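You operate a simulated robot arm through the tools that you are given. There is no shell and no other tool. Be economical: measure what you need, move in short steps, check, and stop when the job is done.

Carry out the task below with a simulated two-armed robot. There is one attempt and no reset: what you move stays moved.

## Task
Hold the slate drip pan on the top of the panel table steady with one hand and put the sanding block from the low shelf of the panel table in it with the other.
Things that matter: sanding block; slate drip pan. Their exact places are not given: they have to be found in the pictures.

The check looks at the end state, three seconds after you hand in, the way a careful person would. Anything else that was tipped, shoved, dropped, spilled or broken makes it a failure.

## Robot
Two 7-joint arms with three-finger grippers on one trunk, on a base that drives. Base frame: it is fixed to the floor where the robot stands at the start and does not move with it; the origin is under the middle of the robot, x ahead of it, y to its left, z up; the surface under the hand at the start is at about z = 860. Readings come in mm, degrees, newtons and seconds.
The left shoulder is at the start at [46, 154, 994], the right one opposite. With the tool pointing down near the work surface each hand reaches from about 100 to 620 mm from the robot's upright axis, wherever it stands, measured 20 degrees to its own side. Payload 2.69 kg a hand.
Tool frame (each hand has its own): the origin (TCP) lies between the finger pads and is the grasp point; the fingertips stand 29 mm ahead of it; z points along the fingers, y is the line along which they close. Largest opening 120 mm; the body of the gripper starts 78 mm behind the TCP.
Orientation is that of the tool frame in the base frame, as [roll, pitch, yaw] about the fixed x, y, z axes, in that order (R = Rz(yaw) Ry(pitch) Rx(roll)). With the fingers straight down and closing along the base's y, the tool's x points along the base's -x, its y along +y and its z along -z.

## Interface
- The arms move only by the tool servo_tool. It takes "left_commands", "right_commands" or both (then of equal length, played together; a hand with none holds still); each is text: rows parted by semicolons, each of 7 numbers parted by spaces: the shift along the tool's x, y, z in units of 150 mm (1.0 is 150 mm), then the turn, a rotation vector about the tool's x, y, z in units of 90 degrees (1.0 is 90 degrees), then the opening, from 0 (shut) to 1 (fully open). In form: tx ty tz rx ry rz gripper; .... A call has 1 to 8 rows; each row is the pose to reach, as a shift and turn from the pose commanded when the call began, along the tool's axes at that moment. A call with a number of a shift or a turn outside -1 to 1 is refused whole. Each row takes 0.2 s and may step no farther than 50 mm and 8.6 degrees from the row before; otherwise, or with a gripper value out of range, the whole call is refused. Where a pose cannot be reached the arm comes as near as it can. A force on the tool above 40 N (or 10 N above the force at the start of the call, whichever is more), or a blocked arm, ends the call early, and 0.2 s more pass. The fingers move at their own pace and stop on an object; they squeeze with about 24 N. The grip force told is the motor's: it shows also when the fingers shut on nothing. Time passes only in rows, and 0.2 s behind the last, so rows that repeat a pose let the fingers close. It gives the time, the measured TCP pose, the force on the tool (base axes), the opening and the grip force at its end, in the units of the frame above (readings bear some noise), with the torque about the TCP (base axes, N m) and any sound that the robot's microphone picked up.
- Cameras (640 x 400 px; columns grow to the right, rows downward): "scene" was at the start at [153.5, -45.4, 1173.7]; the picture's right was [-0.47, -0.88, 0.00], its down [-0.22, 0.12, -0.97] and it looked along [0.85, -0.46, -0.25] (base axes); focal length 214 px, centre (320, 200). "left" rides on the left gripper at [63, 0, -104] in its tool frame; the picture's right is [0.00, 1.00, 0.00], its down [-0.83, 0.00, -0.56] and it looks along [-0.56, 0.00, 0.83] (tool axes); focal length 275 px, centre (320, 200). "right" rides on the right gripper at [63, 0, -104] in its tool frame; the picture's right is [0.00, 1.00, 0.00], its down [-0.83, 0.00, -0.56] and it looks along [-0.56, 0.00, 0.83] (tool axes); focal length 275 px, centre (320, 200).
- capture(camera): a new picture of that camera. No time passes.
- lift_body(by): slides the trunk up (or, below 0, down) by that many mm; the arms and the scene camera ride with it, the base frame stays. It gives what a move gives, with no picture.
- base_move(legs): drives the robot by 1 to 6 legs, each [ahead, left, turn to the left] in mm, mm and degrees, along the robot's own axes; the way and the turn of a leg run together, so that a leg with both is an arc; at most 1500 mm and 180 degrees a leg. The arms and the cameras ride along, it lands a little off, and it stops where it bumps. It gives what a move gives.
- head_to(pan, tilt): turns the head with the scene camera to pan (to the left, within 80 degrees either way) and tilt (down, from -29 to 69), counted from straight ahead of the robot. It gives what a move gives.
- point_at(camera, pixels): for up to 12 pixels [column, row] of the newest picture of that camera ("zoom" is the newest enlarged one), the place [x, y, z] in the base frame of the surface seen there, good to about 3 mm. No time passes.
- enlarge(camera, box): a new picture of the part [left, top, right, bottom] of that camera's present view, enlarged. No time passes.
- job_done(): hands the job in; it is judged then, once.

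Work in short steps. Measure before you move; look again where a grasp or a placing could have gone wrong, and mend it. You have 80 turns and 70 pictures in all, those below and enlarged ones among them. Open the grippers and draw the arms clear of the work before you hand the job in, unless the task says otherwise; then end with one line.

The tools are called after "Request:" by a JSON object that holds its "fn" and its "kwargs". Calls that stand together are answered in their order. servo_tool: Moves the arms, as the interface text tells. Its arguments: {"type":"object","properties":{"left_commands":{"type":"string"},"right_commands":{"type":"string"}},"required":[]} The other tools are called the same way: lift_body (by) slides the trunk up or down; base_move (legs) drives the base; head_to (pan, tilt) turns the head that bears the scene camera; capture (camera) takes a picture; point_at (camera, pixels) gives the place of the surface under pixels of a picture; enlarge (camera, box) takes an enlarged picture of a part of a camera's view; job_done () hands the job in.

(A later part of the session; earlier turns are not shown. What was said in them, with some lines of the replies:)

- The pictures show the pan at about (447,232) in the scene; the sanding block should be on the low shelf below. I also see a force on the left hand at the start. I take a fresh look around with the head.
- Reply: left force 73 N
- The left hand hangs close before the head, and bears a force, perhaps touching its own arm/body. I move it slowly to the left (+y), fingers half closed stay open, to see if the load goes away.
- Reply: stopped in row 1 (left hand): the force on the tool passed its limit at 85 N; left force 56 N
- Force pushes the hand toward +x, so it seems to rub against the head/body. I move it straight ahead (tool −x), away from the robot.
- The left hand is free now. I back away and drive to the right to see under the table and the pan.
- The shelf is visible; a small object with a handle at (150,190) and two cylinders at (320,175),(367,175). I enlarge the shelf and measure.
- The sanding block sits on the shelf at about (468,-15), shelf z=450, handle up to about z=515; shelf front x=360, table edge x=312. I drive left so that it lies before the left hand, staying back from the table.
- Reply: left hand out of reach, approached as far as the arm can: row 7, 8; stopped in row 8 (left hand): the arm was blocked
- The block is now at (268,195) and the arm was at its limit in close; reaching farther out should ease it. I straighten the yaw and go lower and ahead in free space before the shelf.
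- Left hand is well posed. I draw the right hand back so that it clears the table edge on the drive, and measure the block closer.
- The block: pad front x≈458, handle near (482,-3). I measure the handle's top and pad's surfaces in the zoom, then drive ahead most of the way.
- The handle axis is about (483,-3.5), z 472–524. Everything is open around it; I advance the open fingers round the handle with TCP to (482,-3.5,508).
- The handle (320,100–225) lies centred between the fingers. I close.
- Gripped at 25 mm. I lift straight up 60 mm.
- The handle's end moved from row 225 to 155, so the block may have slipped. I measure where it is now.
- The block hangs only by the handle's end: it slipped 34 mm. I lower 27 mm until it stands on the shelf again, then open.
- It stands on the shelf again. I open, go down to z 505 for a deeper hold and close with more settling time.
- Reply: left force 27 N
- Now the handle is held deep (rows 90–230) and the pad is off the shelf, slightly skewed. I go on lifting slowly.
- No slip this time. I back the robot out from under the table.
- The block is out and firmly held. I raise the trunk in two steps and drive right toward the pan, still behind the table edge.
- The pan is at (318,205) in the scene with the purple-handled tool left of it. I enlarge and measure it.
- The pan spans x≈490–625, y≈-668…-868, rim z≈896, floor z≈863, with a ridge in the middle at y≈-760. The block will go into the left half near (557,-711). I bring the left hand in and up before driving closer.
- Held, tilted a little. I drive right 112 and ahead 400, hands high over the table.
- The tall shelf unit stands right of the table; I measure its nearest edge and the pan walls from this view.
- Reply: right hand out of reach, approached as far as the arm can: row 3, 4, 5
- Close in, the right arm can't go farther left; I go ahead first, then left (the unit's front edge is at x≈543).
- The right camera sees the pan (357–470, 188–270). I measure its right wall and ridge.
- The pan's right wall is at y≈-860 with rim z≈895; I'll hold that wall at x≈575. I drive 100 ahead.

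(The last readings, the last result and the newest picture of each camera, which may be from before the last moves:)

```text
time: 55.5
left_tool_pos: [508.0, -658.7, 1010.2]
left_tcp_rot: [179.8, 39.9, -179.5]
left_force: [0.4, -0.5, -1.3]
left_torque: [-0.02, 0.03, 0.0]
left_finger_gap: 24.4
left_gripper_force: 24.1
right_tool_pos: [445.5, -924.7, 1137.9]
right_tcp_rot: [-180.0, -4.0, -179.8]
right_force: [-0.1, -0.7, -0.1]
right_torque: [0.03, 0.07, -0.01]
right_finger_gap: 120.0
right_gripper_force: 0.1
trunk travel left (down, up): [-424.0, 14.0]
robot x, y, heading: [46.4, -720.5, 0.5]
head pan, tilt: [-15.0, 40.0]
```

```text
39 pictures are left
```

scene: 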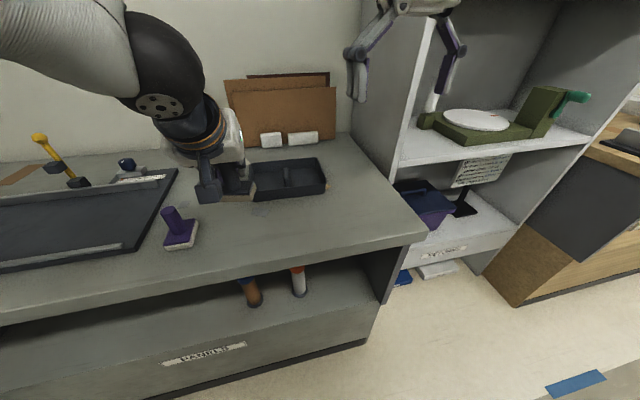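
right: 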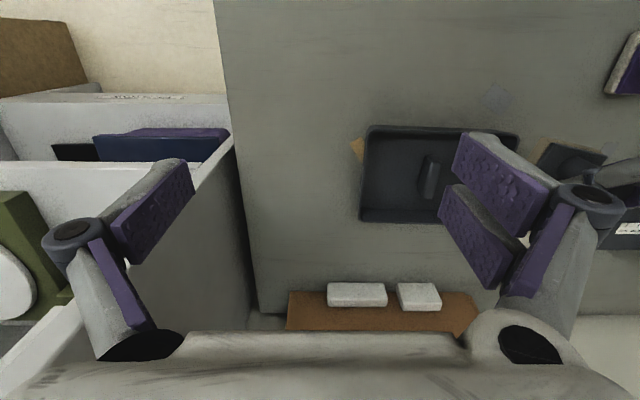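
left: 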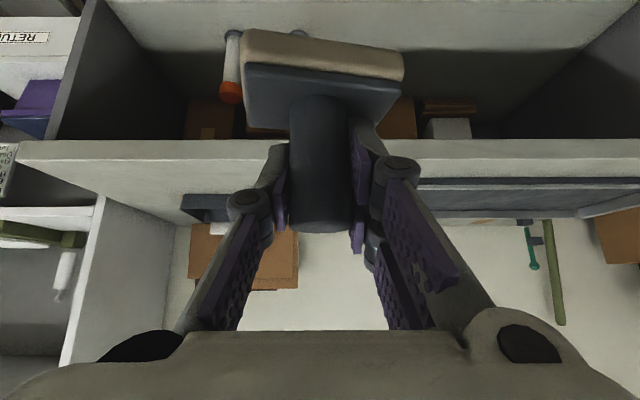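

I bring the right hand over the right wall to about (580,-860,985), upright, opening half.

Request:
{"fn": "servo_tool", "kwargs": {"right_commands": "-0.12 0.06 0.1 0 -0.006 0 1; -0.28 0.13 0.25 0 -0.012 0 0.8; -0.44 0.2 0.4 0 -0.02 0 0.6; -0.6 0.27 0.55 0 -0.03 0 0.5; -0.75 0.34 0.7 0 -0.036 0 0.5; -0.88 0.4 0.85 0 -0.044 0 0.5; -0.963 0.433 0.955 0 -0.044 0 0.5"}}

Request:
{"fn": "capture", "kwargs": {"camera": "right"}}

Request:
{"fn": "capture", "kwargs": {"camera": "scene"}}

```text
time: 57.1
left_tool_pos: [508.7, -658.4, 1008.9]
left_tcp_rot: [179.9, 39.9, -179.6]
left_force: [-0.1, -0.5, -1.5]
left_torque: [-0.03, 0.03, 0.0]
left_finger_gap: 24.4
left_gripper_force: 23.5
right_tool_pos: [579.3, -861.7, 984.8]
right_tcp_rot: [-180.0, 0.0, -179.9]
right_force: [-0.9, -0.1, -0.1]
right_torque: [-0.06, 0.02, -0.01]
right_finger_gap: 60.1
right_gripper_force: 0.1
trunk travel left (down, up): [-424.0, 14.0]
robot x, y, heading: [49.2, -719.7, 0.2]
head pan, tilt: [-15.0, 40.0]
```

```text
38 pictures are left
```

right: 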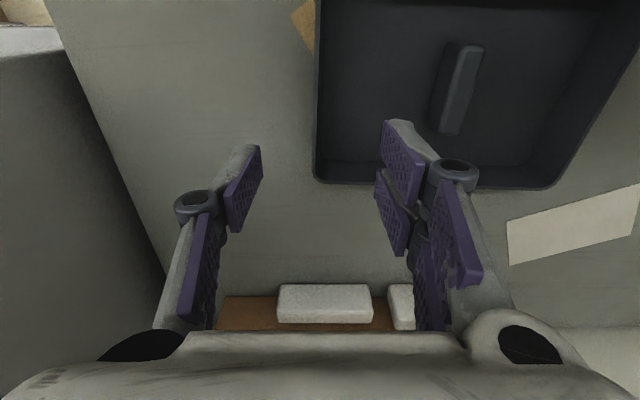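

```text
37 pictures are left
```

scene: 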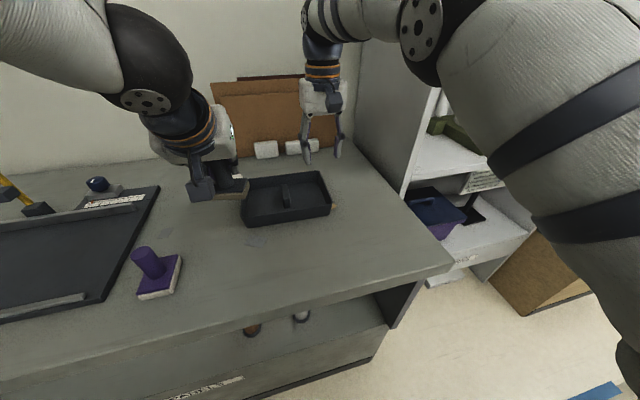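

The wall (col 316) lies in line with the fingers. I verify its place, then descend.

Request:
{"fn": "point_at", "kwargs": {"camera": "right", "pixels": [[318, 60], [316, 100], [316, 130], [315, 170], [460, 80], [545, 188]]}}

Request:
{"fn": "servo_tool", "kwargs": {"right_commands": "0 0 0.1 0 0 0 0.5; 0 0 0.2 0 0 0 0.5; 0 0 0.3 0 0 0 0.5; 0 0 0.36 0 0 0 0.5"}}

Request:
{"fn": "capture", "kwargs": {"camera": "right"}}

```text
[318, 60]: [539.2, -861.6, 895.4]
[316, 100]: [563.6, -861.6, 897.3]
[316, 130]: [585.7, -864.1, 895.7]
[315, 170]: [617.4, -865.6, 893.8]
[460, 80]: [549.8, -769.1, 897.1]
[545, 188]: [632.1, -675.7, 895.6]
```

```text
time: 58.1
left_tool_pos: [508.0, -658.6, 1010.1]
left_tcp_rot: [179.9, 39.8, -179.6]
left_force: [0.4, 0.7, -0.7]
left_torque: [-0.01, 0.01, 0.01]
left_finger_gap: 24.3
left_gripper_force: 24.2
right_tool_pos: [579.1, -860.0, 932.3]
right_tcp_rot: [179.9, 0.0, -179.7]
right_force: [-0.1, -0.7, 0.1]
right_torque: [0.01, 0.0, 0.01]
right_finger_gap: 60.0
right_gripper_force: 0.0
trunk travel left (down, up): [-424.0, 14.0]
robot x, y, heading: [46.7, -717.0, 0.4]
head pan, tilt: [-15.0, 40.0]
```

```text
36 pictures are left
```

right: 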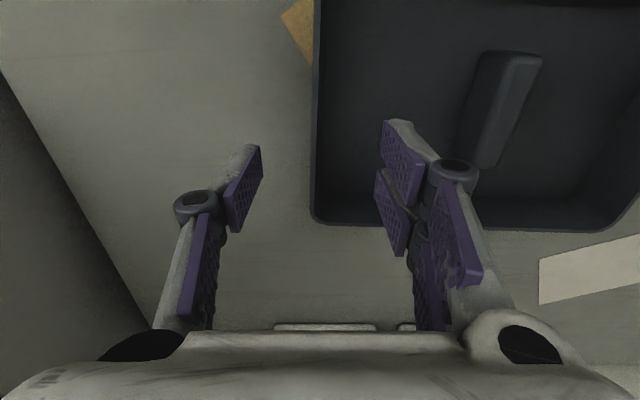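

Centred within a few mm (wall col 313). I go down to z≈901 with a 3 mm shift, then close gently in place.

Request:
{"fn": "servo_tool", "kwargs": {"right_commands": "0 -0.02 0.1 0 0 0 0.5; 0 -0.02 0.21 0 0 0 0.5; 0 -0.02 0.21 0 0 0 0.3; 0 -0.02 0.21 0 0 0 0.2; 0 -0.02 0.21 0 0 0 0.12"}}

Request:
{"fn": "capture", "kwargs": {"camera": "right"}}

```text
time: 59.3
left_tool_pos: [507.2, -660.3, 1012.2]
left_tcp_rot: [179.9, 39.9, -179.5]
left_force: [-0.4, 0.1, -0.3]
left_torque: [-0.01, 0.02, 0.0]
left_finger_gap: 24.3
left_gripper_force: 24.1
right_tool_pos: [578.4, -863.8, 901.0]
right_tcp_rot: [180.0, 0.0, -179.8]
right_force: [-0.6, 0.5, -0.3]
right_torque: [-0.01, -0.01, 0.01]
right_finger_gap: 14.5
right_gripper_force: 0.1
trunk travel left (down, up): [-424.0, 14.0]
robot x, y, heading: [43.8, -722.1, 0.3]
head pan, tilt: [-15.0, 40.0]
```

```text
35 pictures are left
```

right: 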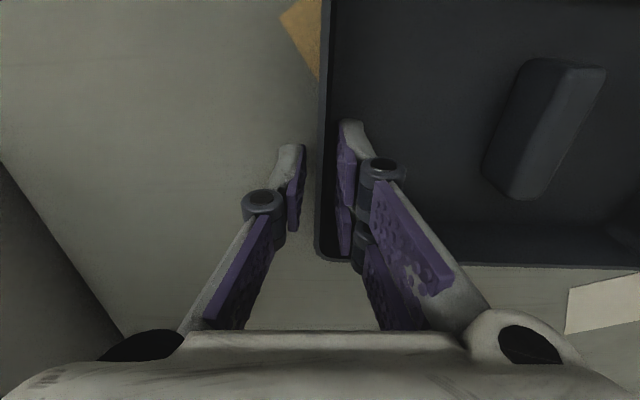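

The wall lies between the fingers (col 322). I close on it.

Request:
{"fn": "servo_tool", "kwargs": {"right_commands": "0 0.015 0 0 0 0 0.06; 0 0.015 0 0 0 0 0; 0 0.015 0 0 0 0 0"}}

Request:
{"fn": "head_to", "kwargs": {"pan": -10, "tilt": 40}}

Request:
{"fn": "capture", "kwargs": {"camera": "left"}}

Request:
{"fn": "capture", "kwargs": {"camera": "scene"}}

```text
time: 60.1
left_tool_pos: [507.8, -659.9, 1010.7]
left_tcp_rot: [179.9, 39.9, -179.5]
left_force: [-0.3, 0.2, -1.0]
left_torque: [-0.03, 0.02, 0.0]
left_finger_gap: 24.3
left_gripper_force: 24.2
right_tool_pos: [578.1, -861.3, 900.3]
right_tcp_rot: [-180.0, 0.0, -179.8]
right_force: [-0.1, 0.4, 1.8]
right_torque: [0.53, 0.29, 0.07]
right_finger_gap: 6.2
right_gripper_force: 24.1
trunk travel left (down, up): [-424.0, 14.0]
robot x, y, heading: [48.8, -720.7, 0.3]
head pan, tilt: [-15.0, 40.0]
```

```text
time: 60.8
left_tool_pos: [507.8, -658.4, 1011.0]
left_tcp_rot: [179.9, 39.9, -179.5]
left_force: [0.2, 0.2, -0.3]
left_torque: [0.0, -0.02, 0.01]
left_finger_gap: 24.5
left_gripper_force: 23.8
right_tool_pos: [577.4, -861.5, 901.0]
right_tcp_rot: [180.0, -0.1, -179.7]
right_force: [-0.7, 0.0, 1.6]
right_torque: [0.49, 0.28, 0.04]
right_finger_gap: 6.1
right_gripper_force: 24.2
trunk travel left (down, up): [-424.0, 14.0]
robot x, y, heading: [46.3, -720.2, 0.2]
head pan, tilt: [-10.0, 40.0]
```

```text
34 pictures are left
```

left: 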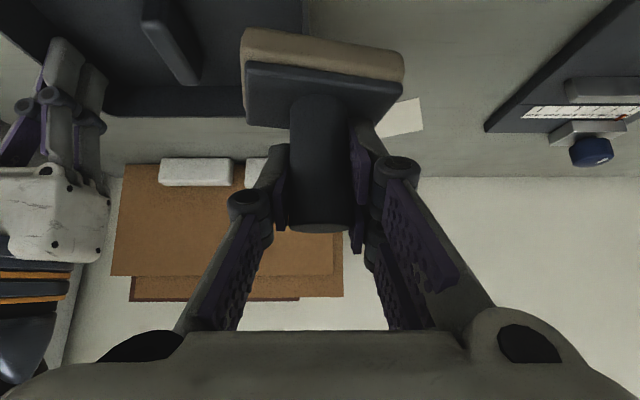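

```text
33 pictures are left
```

scene: 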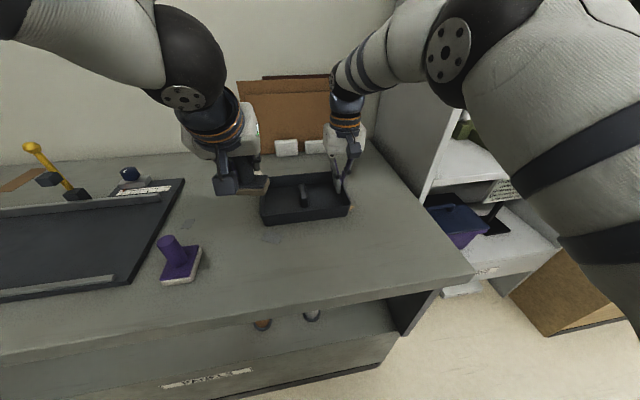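

The pan is held (gap 6.2, 24 N). I measure the pad and handle on the left hand to know its tilt and offsets.

Request:
{"fn": "point_at", "kwargs": {"camera": "left", "pixels": [[250, 70], [395, 90], [255, 115], [380, 125], [320, 110], [320, 200], [250, 40], [398, 65], [320, 80], [322, 50]]}}

Request:
{"fn": "enlarge", "kwargs": {"camera": "scene", "box": [200, 140, 360, 240]}}

```text
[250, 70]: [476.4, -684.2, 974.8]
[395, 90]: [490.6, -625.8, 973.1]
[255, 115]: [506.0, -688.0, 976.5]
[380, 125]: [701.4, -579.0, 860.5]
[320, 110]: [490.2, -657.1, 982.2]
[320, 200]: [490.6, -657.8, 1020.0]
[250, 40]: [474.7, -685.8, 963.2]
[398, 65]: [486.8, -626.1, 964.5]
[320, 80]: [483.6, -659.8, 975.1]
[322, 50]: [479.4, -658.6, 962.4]
```

```text
4.00 times, centred on (280, 190) of scene
```

zoom: 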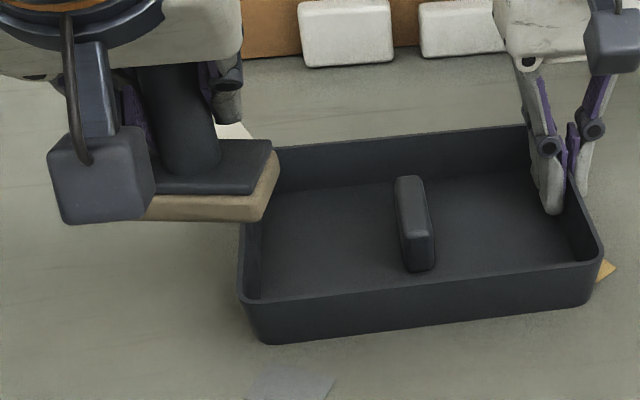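

The pad is level but turned about 14° about the handle; the pan itself is turned about -3°. I turn the left hand 11° about the vertical while moving above the left half, to TCP (562,-716,1011).

Request:
{"fn": "servo_tool", "kwargs": {"left_commands": "-0.02 -0.03 0.02 -0.01 0 -0.012 0; -0.07 -0.09 0.06 -0.026 0 -0.031 0; -0.13 -0.17 0.11 -0.042 0 -0.05 0; -0.18 -0.25 0.15 -0.058 0 -0.069 0; -0.23 -0.32 0.19 -0.07 0 -0.084 0; -0.26 -0.36 0.22 -0.0783 0 -0.0939 0; -0.276 -0.38 0.231 -0.0783 0 -0.0939 0"}}

Request:
{"fn": "capture", "kwargs": {"camera": "left"}}

Request:
{"fn": "enlarge", "kwargs": {"camera": "scene", "box": [200, 140, 360, 240]}}

```text
time: 62.4
left_tool_pos: [562.2, -715.6, 1011.9]
left_tcp_rot: [-180.0, 40.0, -168.5]
left_force: [1.2, 0.7, -1.5]
left_torque: [-0.01, 0.04, 0.01]
left_finger_gap: 24.4
left_gripper_force: 24.0
right_tool_pos: [579.2, -861.4, 899.7]
right_tcp_rot: [180.0, 0.0, -179.8]
right_force: [0.0, 0.8, 2.6]
right_torque: [0.53, 0.3, 0.06]
right_finger_gap: 5.9
right_gripper_force: 23.9
trunk travel left (down, up): [-424.0, 14.0]
robot x, y, heading: [46.8, -719.7, 0.3]
head pan, tilt: [-10.0, 40.0]
```

```text
31 pictures are left
```

left: 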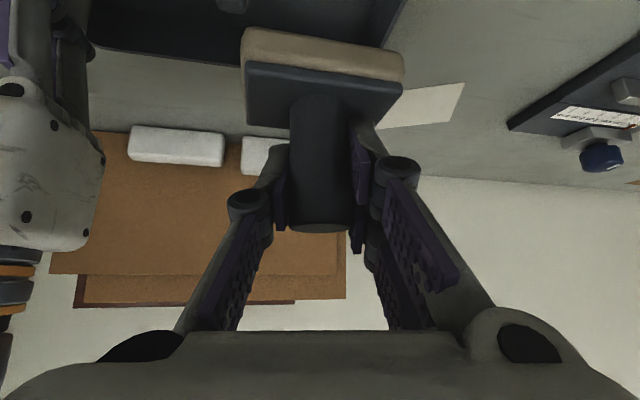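

```text
4.00 times, centred on (280, 190) of scene
```

zoom: 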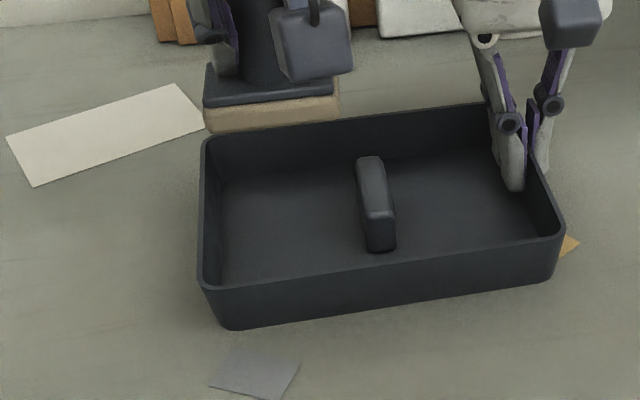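

Aligned by eye. I measure pad corners and the pan's left wall and ridge before lowering.

Request:
{"fn": "point_at", "kwargs": {"camera": "zoom", "pixels": [[212, 100], [328, 92], [204, 160], [201, 270], [213, 170], [365, 225], [355, 180], [270, 125], [220, 290]]}}

Request:
{"fn": "point_at", "kwargs": {"camera": "left", "pixels": [[252, 70], [396, 92], [258, 112], [320, 110], [320, 190], [385, 45], [230, 5], [398, 20]]}}

```text
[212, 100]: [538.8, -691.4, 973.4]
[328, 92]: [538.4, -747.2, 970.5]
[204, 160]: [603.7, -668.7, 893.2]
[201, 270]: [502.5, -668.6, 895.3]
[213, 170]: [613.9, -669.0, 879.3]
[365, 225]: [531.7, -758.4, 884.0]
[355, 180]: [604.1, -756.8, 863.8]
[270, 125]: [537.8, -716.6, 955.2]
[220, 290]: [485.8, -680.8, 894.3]
```

```text
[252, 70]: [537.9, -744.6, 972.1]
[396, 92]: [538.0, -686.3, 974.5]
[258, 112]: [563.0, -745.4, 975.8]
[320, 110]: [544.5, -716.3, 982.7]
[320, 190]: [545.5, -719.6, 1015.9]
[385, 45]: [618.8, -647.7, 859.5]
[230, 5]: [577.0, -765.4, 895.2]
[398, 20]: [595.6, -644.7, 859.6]
```

Pad y -686…-747 against the free span -672…-757, fine. I lower 80 mm slowly with a 2 mm shift left.

Request:
{"fn": "servo_tool", "kwargs": {"left_commands": "0.03 0.013 0.036 0 0 0 0; 0.08 0.013 0.095 0 0 0 0; 0.13 0.013 0.155 0 0 0 0; 0.18 0.013 0.215 0 0 0 0; 0.23 0.013 0.274 0 0 0 0; 0.28 0.013 0.334 0 0 0 0; 0.32 0.013 0.381 0 0 0 0; 0.343 0.013 0.409 0 0 0 0"}}

Request:
{"fn": "enlarge", "kwargs": {"camera": "scene", "box": [200, 140, 360, 240]}}

Request:
{"fn": "capture", "kwargs": {"camera": "left"}}

```text
time: 64.2
left_tool_pos: [560.8, -714.3, 929.5]
left_tcp_rot: [-180.0, 40.0, -168.6]
left_force: [-0.2, 0.2, -1.2]
left_torque: [0.0, -0.01, -0.04]
left_finger_gap: 24.4
left_gripper_force: 23.9
right_tool_pos: [579.6, -861.3, 900.4]
right_tcp_rot: [-179.9, 0.0, -179.7]
right_force: [-0.1, 0.2, 2.0]
right_torque: [0.55, 0.27, 0.02]
right_finger_gap: 6.0
right_gripper_force: 24.1
trunk travel left (down, up): [-424.0, 14.0]
robot x, y, heading: [44.8, -722.2, 0.4]
head pan, tilt: [-10.0, 40.0]
```

```text
4.00 times, centred on (280, 190) of scene
```

zoom: 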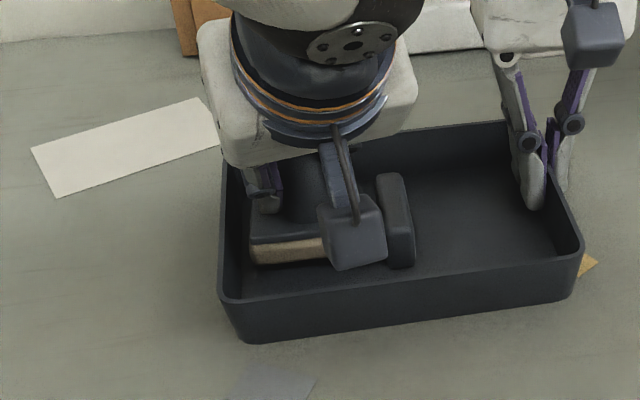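

```text
28 pictures are left
```

left: 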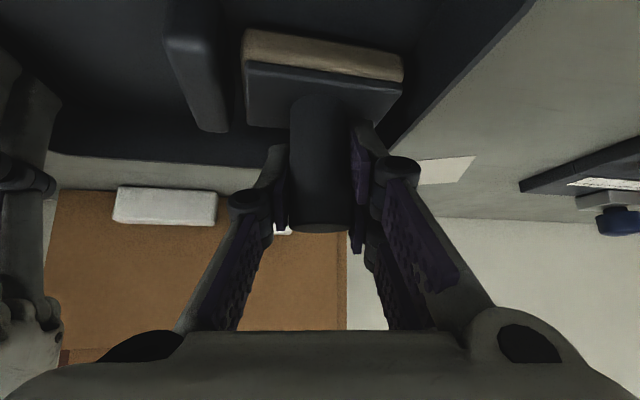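

The pad is inside the left compartment, clear of the ridge and the wall, about 8–9 mm above the floor. I lower in 2 mm steps until contact shows.

Request:
{"fn": "servo_tool", "kwargs": {"left_commands": "0.009 0 0.01 0 0 0 0; 0.018 0 0.02 0 0 0 0; 0.026 0 0.031 0 0 0 0; 0.034 0 0.041 0 0 0 0; 0.034 0 0.041 0 0 0 0"}}

Request:
{"fn": "capture", "kwargs": {"camera": "left"}}

Request:
{"fn": "point_at", "kwargs": {"camera": "left", "pixels": [[252, 70], [396, 92], [258, 112], [320, 110]]}}

```text
time: 65.4
left_tool_pos: [561.4, -713.6, 922.8]
left_tcp_rot: [180.0, 39.9, -168.6]
left_force: [-0.6, 0.4, 1.2]
left_torque: [0.05, 0.01, 0.01]
left_finger_gap: 24.3
left_gripper_force: 24.1
right_tool_pos: [577.7, -861.6, 900.4]
right_tcp_rot: [-179.9, 0.1, -179.9]
right_force: [0.1, 0.2, 2.1]
right_torque: [0.5, 0.15, -0.06]
right_finger_gap: 6.0
right_gripper_force: 23.7
trunk travel left (down, up): [-424.0, 14.0]
robot x, y, heading: [48.9, -718.5, 0.2]
head pan, tilt: [-10.0, 40.0]
```

```text
27 pictures are left
```

left: 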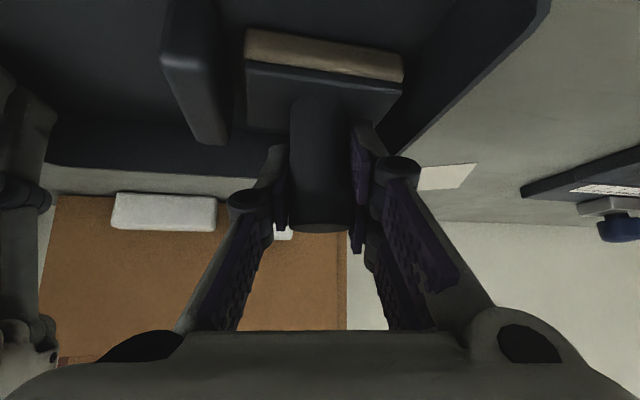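

```text
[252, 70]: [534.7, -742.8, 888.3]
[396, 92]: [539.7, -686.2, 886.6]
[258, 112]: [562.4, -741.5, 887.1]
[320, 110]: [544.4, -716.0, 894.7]
```

Contact is just beginning (force +1.2, torque changed). I lower 3 mm more.

Request:
{"fn": "servo_tool", "kwargs": {"left_commands": "0.006 0 0.007 0 0 0 0; 0.013 0 0.015 0 0 0 0; 0.013 0 0.015 0 0 0 0"}}

```text
time: 66.2
left_tool_pos: [560.4, -713.5, 921.6]
left_tcp_rot: [180.0, 40.2, -168.6]
left_force: [-0.3, -1.1, 14.8]
left_torque: [0.44, -0.29, -0.01]
left_finger_gap: 24.4
left_gripper_force: 24.2
right_tool_pos: [577.8, -862.5, 901.4]
right_tcp_rot: [180.0, 0.0, -179.8]
right_force: [0.9, -0.3, 0.8]
right_torque: [0.52, 0.39, -0.13]
right_finger_gap: 6.3
right_gripper_force: 24.2
trunk travel left (down, up): [-424.0, 14.0]
robot x, y, heading: [45.2, -724.9, 0.7]
head pan, tilt: [-10.0, 40.0]
```

The block stands on the pan floor (15 N). I open to about 46 mm, then draw the left hand back along its axis.

Request:
{"fn": "servo_tool", "kwargs": {"left_commands": "0 0 0 0 0 0 0.28; 0 0 0 0 0 0 0.38; 0 0 0 0 0 0 0.38; 0 0 -0.08 0 0 0 0.38; 0 0 -0.25 0 0 0 0.38; 0 0 -0.45 0 0 0 0.38; 0 0 -0.7 0 0 0 0.38; 0 0 -0.9 0 0 0 0.38"}}

Request:
{"fn": "capture", "kwargs": {"camera": "left"}}

Request:
{"fn": "enlarge", "kwargs": {"camera": "scene", "box": [200, 140, 360, 240]}}

```text
time: 68.0
left_tool_pos: [475.4, -730.9, 1026.0]
left_tcp_rot: [179.9, 40.1, -168.7]
left_force: [0.0, -0.5, -0.6]
left_torque: [-0.01, -0.03, 0.0]
left_finger_gap: 45.5
left_gripper_force: 0.0
right_tool_pos: [578.7, -862.3, 901.0]
right_tcp_rot: [180.0, 0.1, -179.8]
right_force: [-0.2, -0.9, 1.7]
right_torque: [0.52, -0.22, 0.07]
right_finger_gap: 6.1
right_gripper_force: 24.1
trunk travel left (down, up): [-424.0, 14.0]
robot x, y, heading: [47.9, -716.9, 0.2]
head pan, tilt: [-10.0, 40.0]
```

```text
26 pictures are left
```

left: 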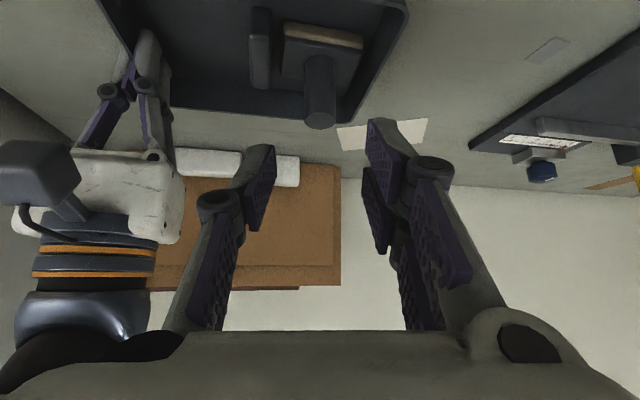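

```text
4.00 times, centred on (280, 190) of scene
```

zoom: 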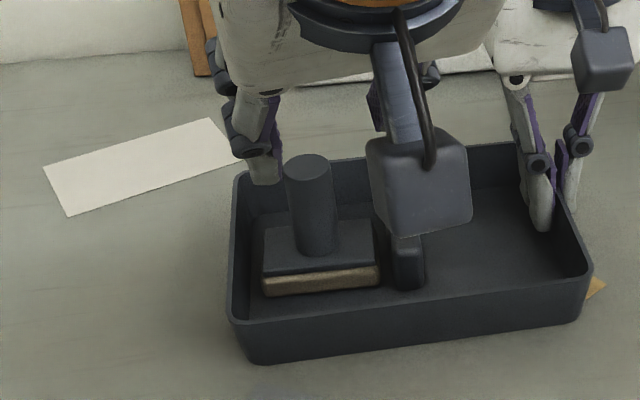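

The block stands flat in the left compartment. I raise the left hand farther clear, and release the pan with the right hand and lift it straight up.

Request:
{"fn": "servo_tool", "kwargs": {"left_commands": "-0.05 0.05 -0.08 0 0 0 0.4; -0.1 0.12 -0.15 0 0 0 0.4; -0.15 0.2 -0.22 0 0 0 0.4; -0.2 0.28 -0.28 0 0 0 0.4; -0.2 0.35 -0.28 0 0 0 0.4"}}

Request:
{"fn": "servo_tool", "kwargs": {"right_commands": "0 0 0 0 0 0 0.15; 0 0 0 0 0 0 0.3; 0 0 0 0 0 0 0.3; 0 0 -0.1 0 0 0 0.3; 0 0 -0.3 0 0 0 0.3; 0 0 -0.55 0 0 0 0.3; 0 0 -0.8 0 0 0 0.3; 0 0 -1 0 0 0 0.3"}}

Request:
{"fn": "capture", "kwargs": {"camera": "scene"}}

```text
time: 69.2
left_tool_pos: [462.8, -679.8, 1075.7]
left_tcp_rot: [180.0, 39.9, -168.6]
left_force: [-0.3, -0.2, -0.1]
left_torque: [-0.02, -0.03, 0.01]
left_finger_gap: 47.9
left_gripper_force: 0.0
right_tool_pos: [578.7, -861.4, 901.6]
right_tcp_rot: [-180.0, 0.1, -179.8]
right_force: [-0.7, -0.2, 2.5]
right_torque: [0.5, -0.1, 0.11]
right_finger_gap: 6.2
right_gripper_force: 24.4
trunk travel left (down, up): [-424.0, 14.0]
robot x, y, heading: [46.3, -719.8, 0.3]
head pan, tilt: [-10.0, 40.0]
```

```text
time: 71.0
left_tool_pos: [462.4, -680.3, 1075.4]
left_tcp_rot: [179.8, 39.8, -168.6]
left_force: [-0.3, -0.3, -0.3]
left_torque: [0.01, 0.03, 0.02]
left_finger_gap: 48.1
left_gripper_force: 0.1
right_tool_pos: [578.2, -861.5, 1049.2]
right_tcp_rot: [180.0, -0.2, -179.8]
right_force: [0.5, -0.1, 0.8]
right_torque: [0.0, 0.0, 0.0]
right_finger_gap: 35.7
right_gripper_force: 0.1
trunk travel left (down, up): [-424.0, 14.0]
robot x, y, heading: [45.3, -721.0, 0.3]
head pan, tilt: [-10.0, 40.0]
```

```text
24 pictures are left
```

scene: 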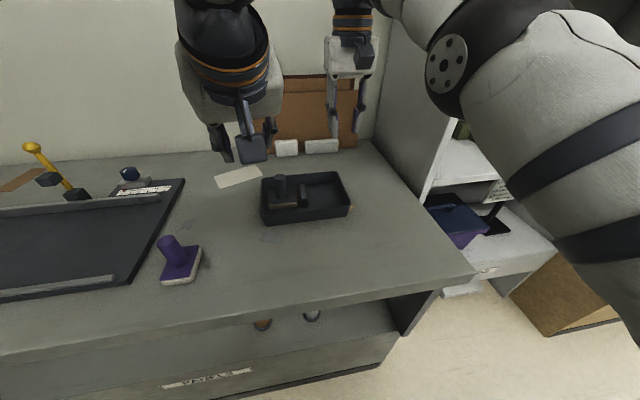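

Both hands are clear above the table, and the block stands in the pan at (283,190). I back the robot off, open the grippers and check once more.

Request:
{"fn": "base_move", "kwargs": {"legs": [[-350, 0, 0]]}}

Request:
{"fn": "servo_tool", "kwargs": {"left_commands": "0 0 0 0 0 0 1; 0 0 0 0 0 0 1", "right_commands": "0 0 0 0 0 0 1; 0 0 0 0 0 0 1"}}

Request:
{"fn": "head_to", "kwargs": {"pan": -10, "tilt": 28}}

Request:
{"fn": "capture", "kwargs": {"camera": "scene"}}

```text
time: 73.3
left_tool_pos: [109.4, -680.8, 1076.0]
left_tcp_rot: [180.0, 39.9, -168.6]
left_force: [-0.1, 0.0, 0.3]
left_torque: [0.0, 0.01, -0.01]
left_finger_gap: 48.3
left_gripper_force: 0.1
right_tool_pos: [225.4, -862.2, 1048.4]
right_tcp_rot: [180.0, -0.1, -179.8]
right_force: [0.3, 0.4, -1.1]
right_torque: [0.01, -0.05, 0.0]
right_finger_gap: 35.9
right_gripper_force: 0.1
trunk travel left (down, up): [-424.0, 14.0]
robot x, y, heading: [-306.7, -722.1, 0.0]
head pan, tilt: [-10.0, 40.0]
```

```text
time: 73.9
left_tool_pos: [109.4, -680.2, 1075.1]
left_tcp_rot: [180.0, 39.9, -168.5]
left_force: [0.0, -0.2, -0.5]
left_torque: [0.03, -0.03, -0.01]
left_finger_gap: 119.9
left_gripper_force: 0.2
right_tool_pos: [225.6, -863.1, 1048.8]
right_tcp_rot: [179.9, 0.0, -179.9]
right_force: [0.0, 0.6, 0.1]
right_torque: [0.01, -0.01, 0.01]
right_finger_gap: 120.0
right_gripper_force: 0.0
trunk travel left (down, up): [-424.0, 14.0]
robot x, y, heading: [-305.7, -722.8, -0.0]
head pan, tilt: [-10.0, 40.0]
```

```text
time: 74.6
left_tool_pos: [109.1, -681.6, 1075.3]
left_tcp_rot: [-179.9, 39.8, -168.6]
left_force: [0.0, 0.0, -0.2]
left_torque: [0.0, -0.01, 0.02]
left_finger_gap: 119.9
left_gripper_force: 0.1
right_tool_pos: [225.1, -863.1, 1049.8]
right_tcp_rot: [180.0, -0.1, -179.9]
right_force: [0.4, 0.7, 0.2]
right_torque: [0.01, 0.0, -0.01]
right_finger_gap: 120.1
right_gripper_force: 0.1
trunk travel left (down, up): [-424.0, 14.0]
robot x, y, heading: [-307.6, -722.8, 0.3]
head pan, tilt: [-10.0, 28.0]
```

```text
23 pictures are left
```

scene: 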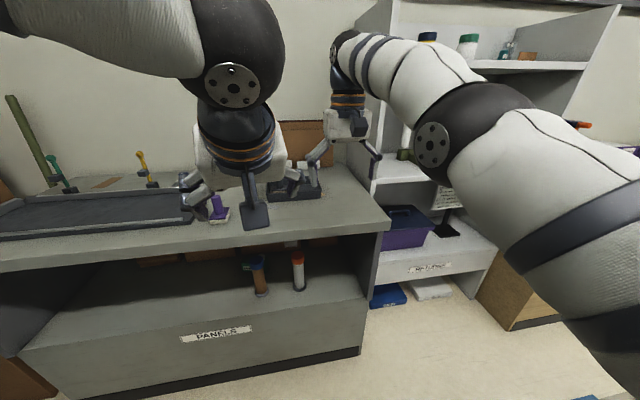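

The arms are clear of the table, the block is in the pan, and everything else stands where it was. I hand in.

Request:
{"fn": "job_done", "kwargs": {}}

```text
The job is handed in.
```

I put the sanding block flat in the left half of the slate drip pan, holding the pan by its right wall with the other hand while I set it down. Both hands are now open and clear of the table, and nothing else looked moved in the last pictures. On the first lift the block slipped in the grip, so I set it back on the shelf and regripped it.
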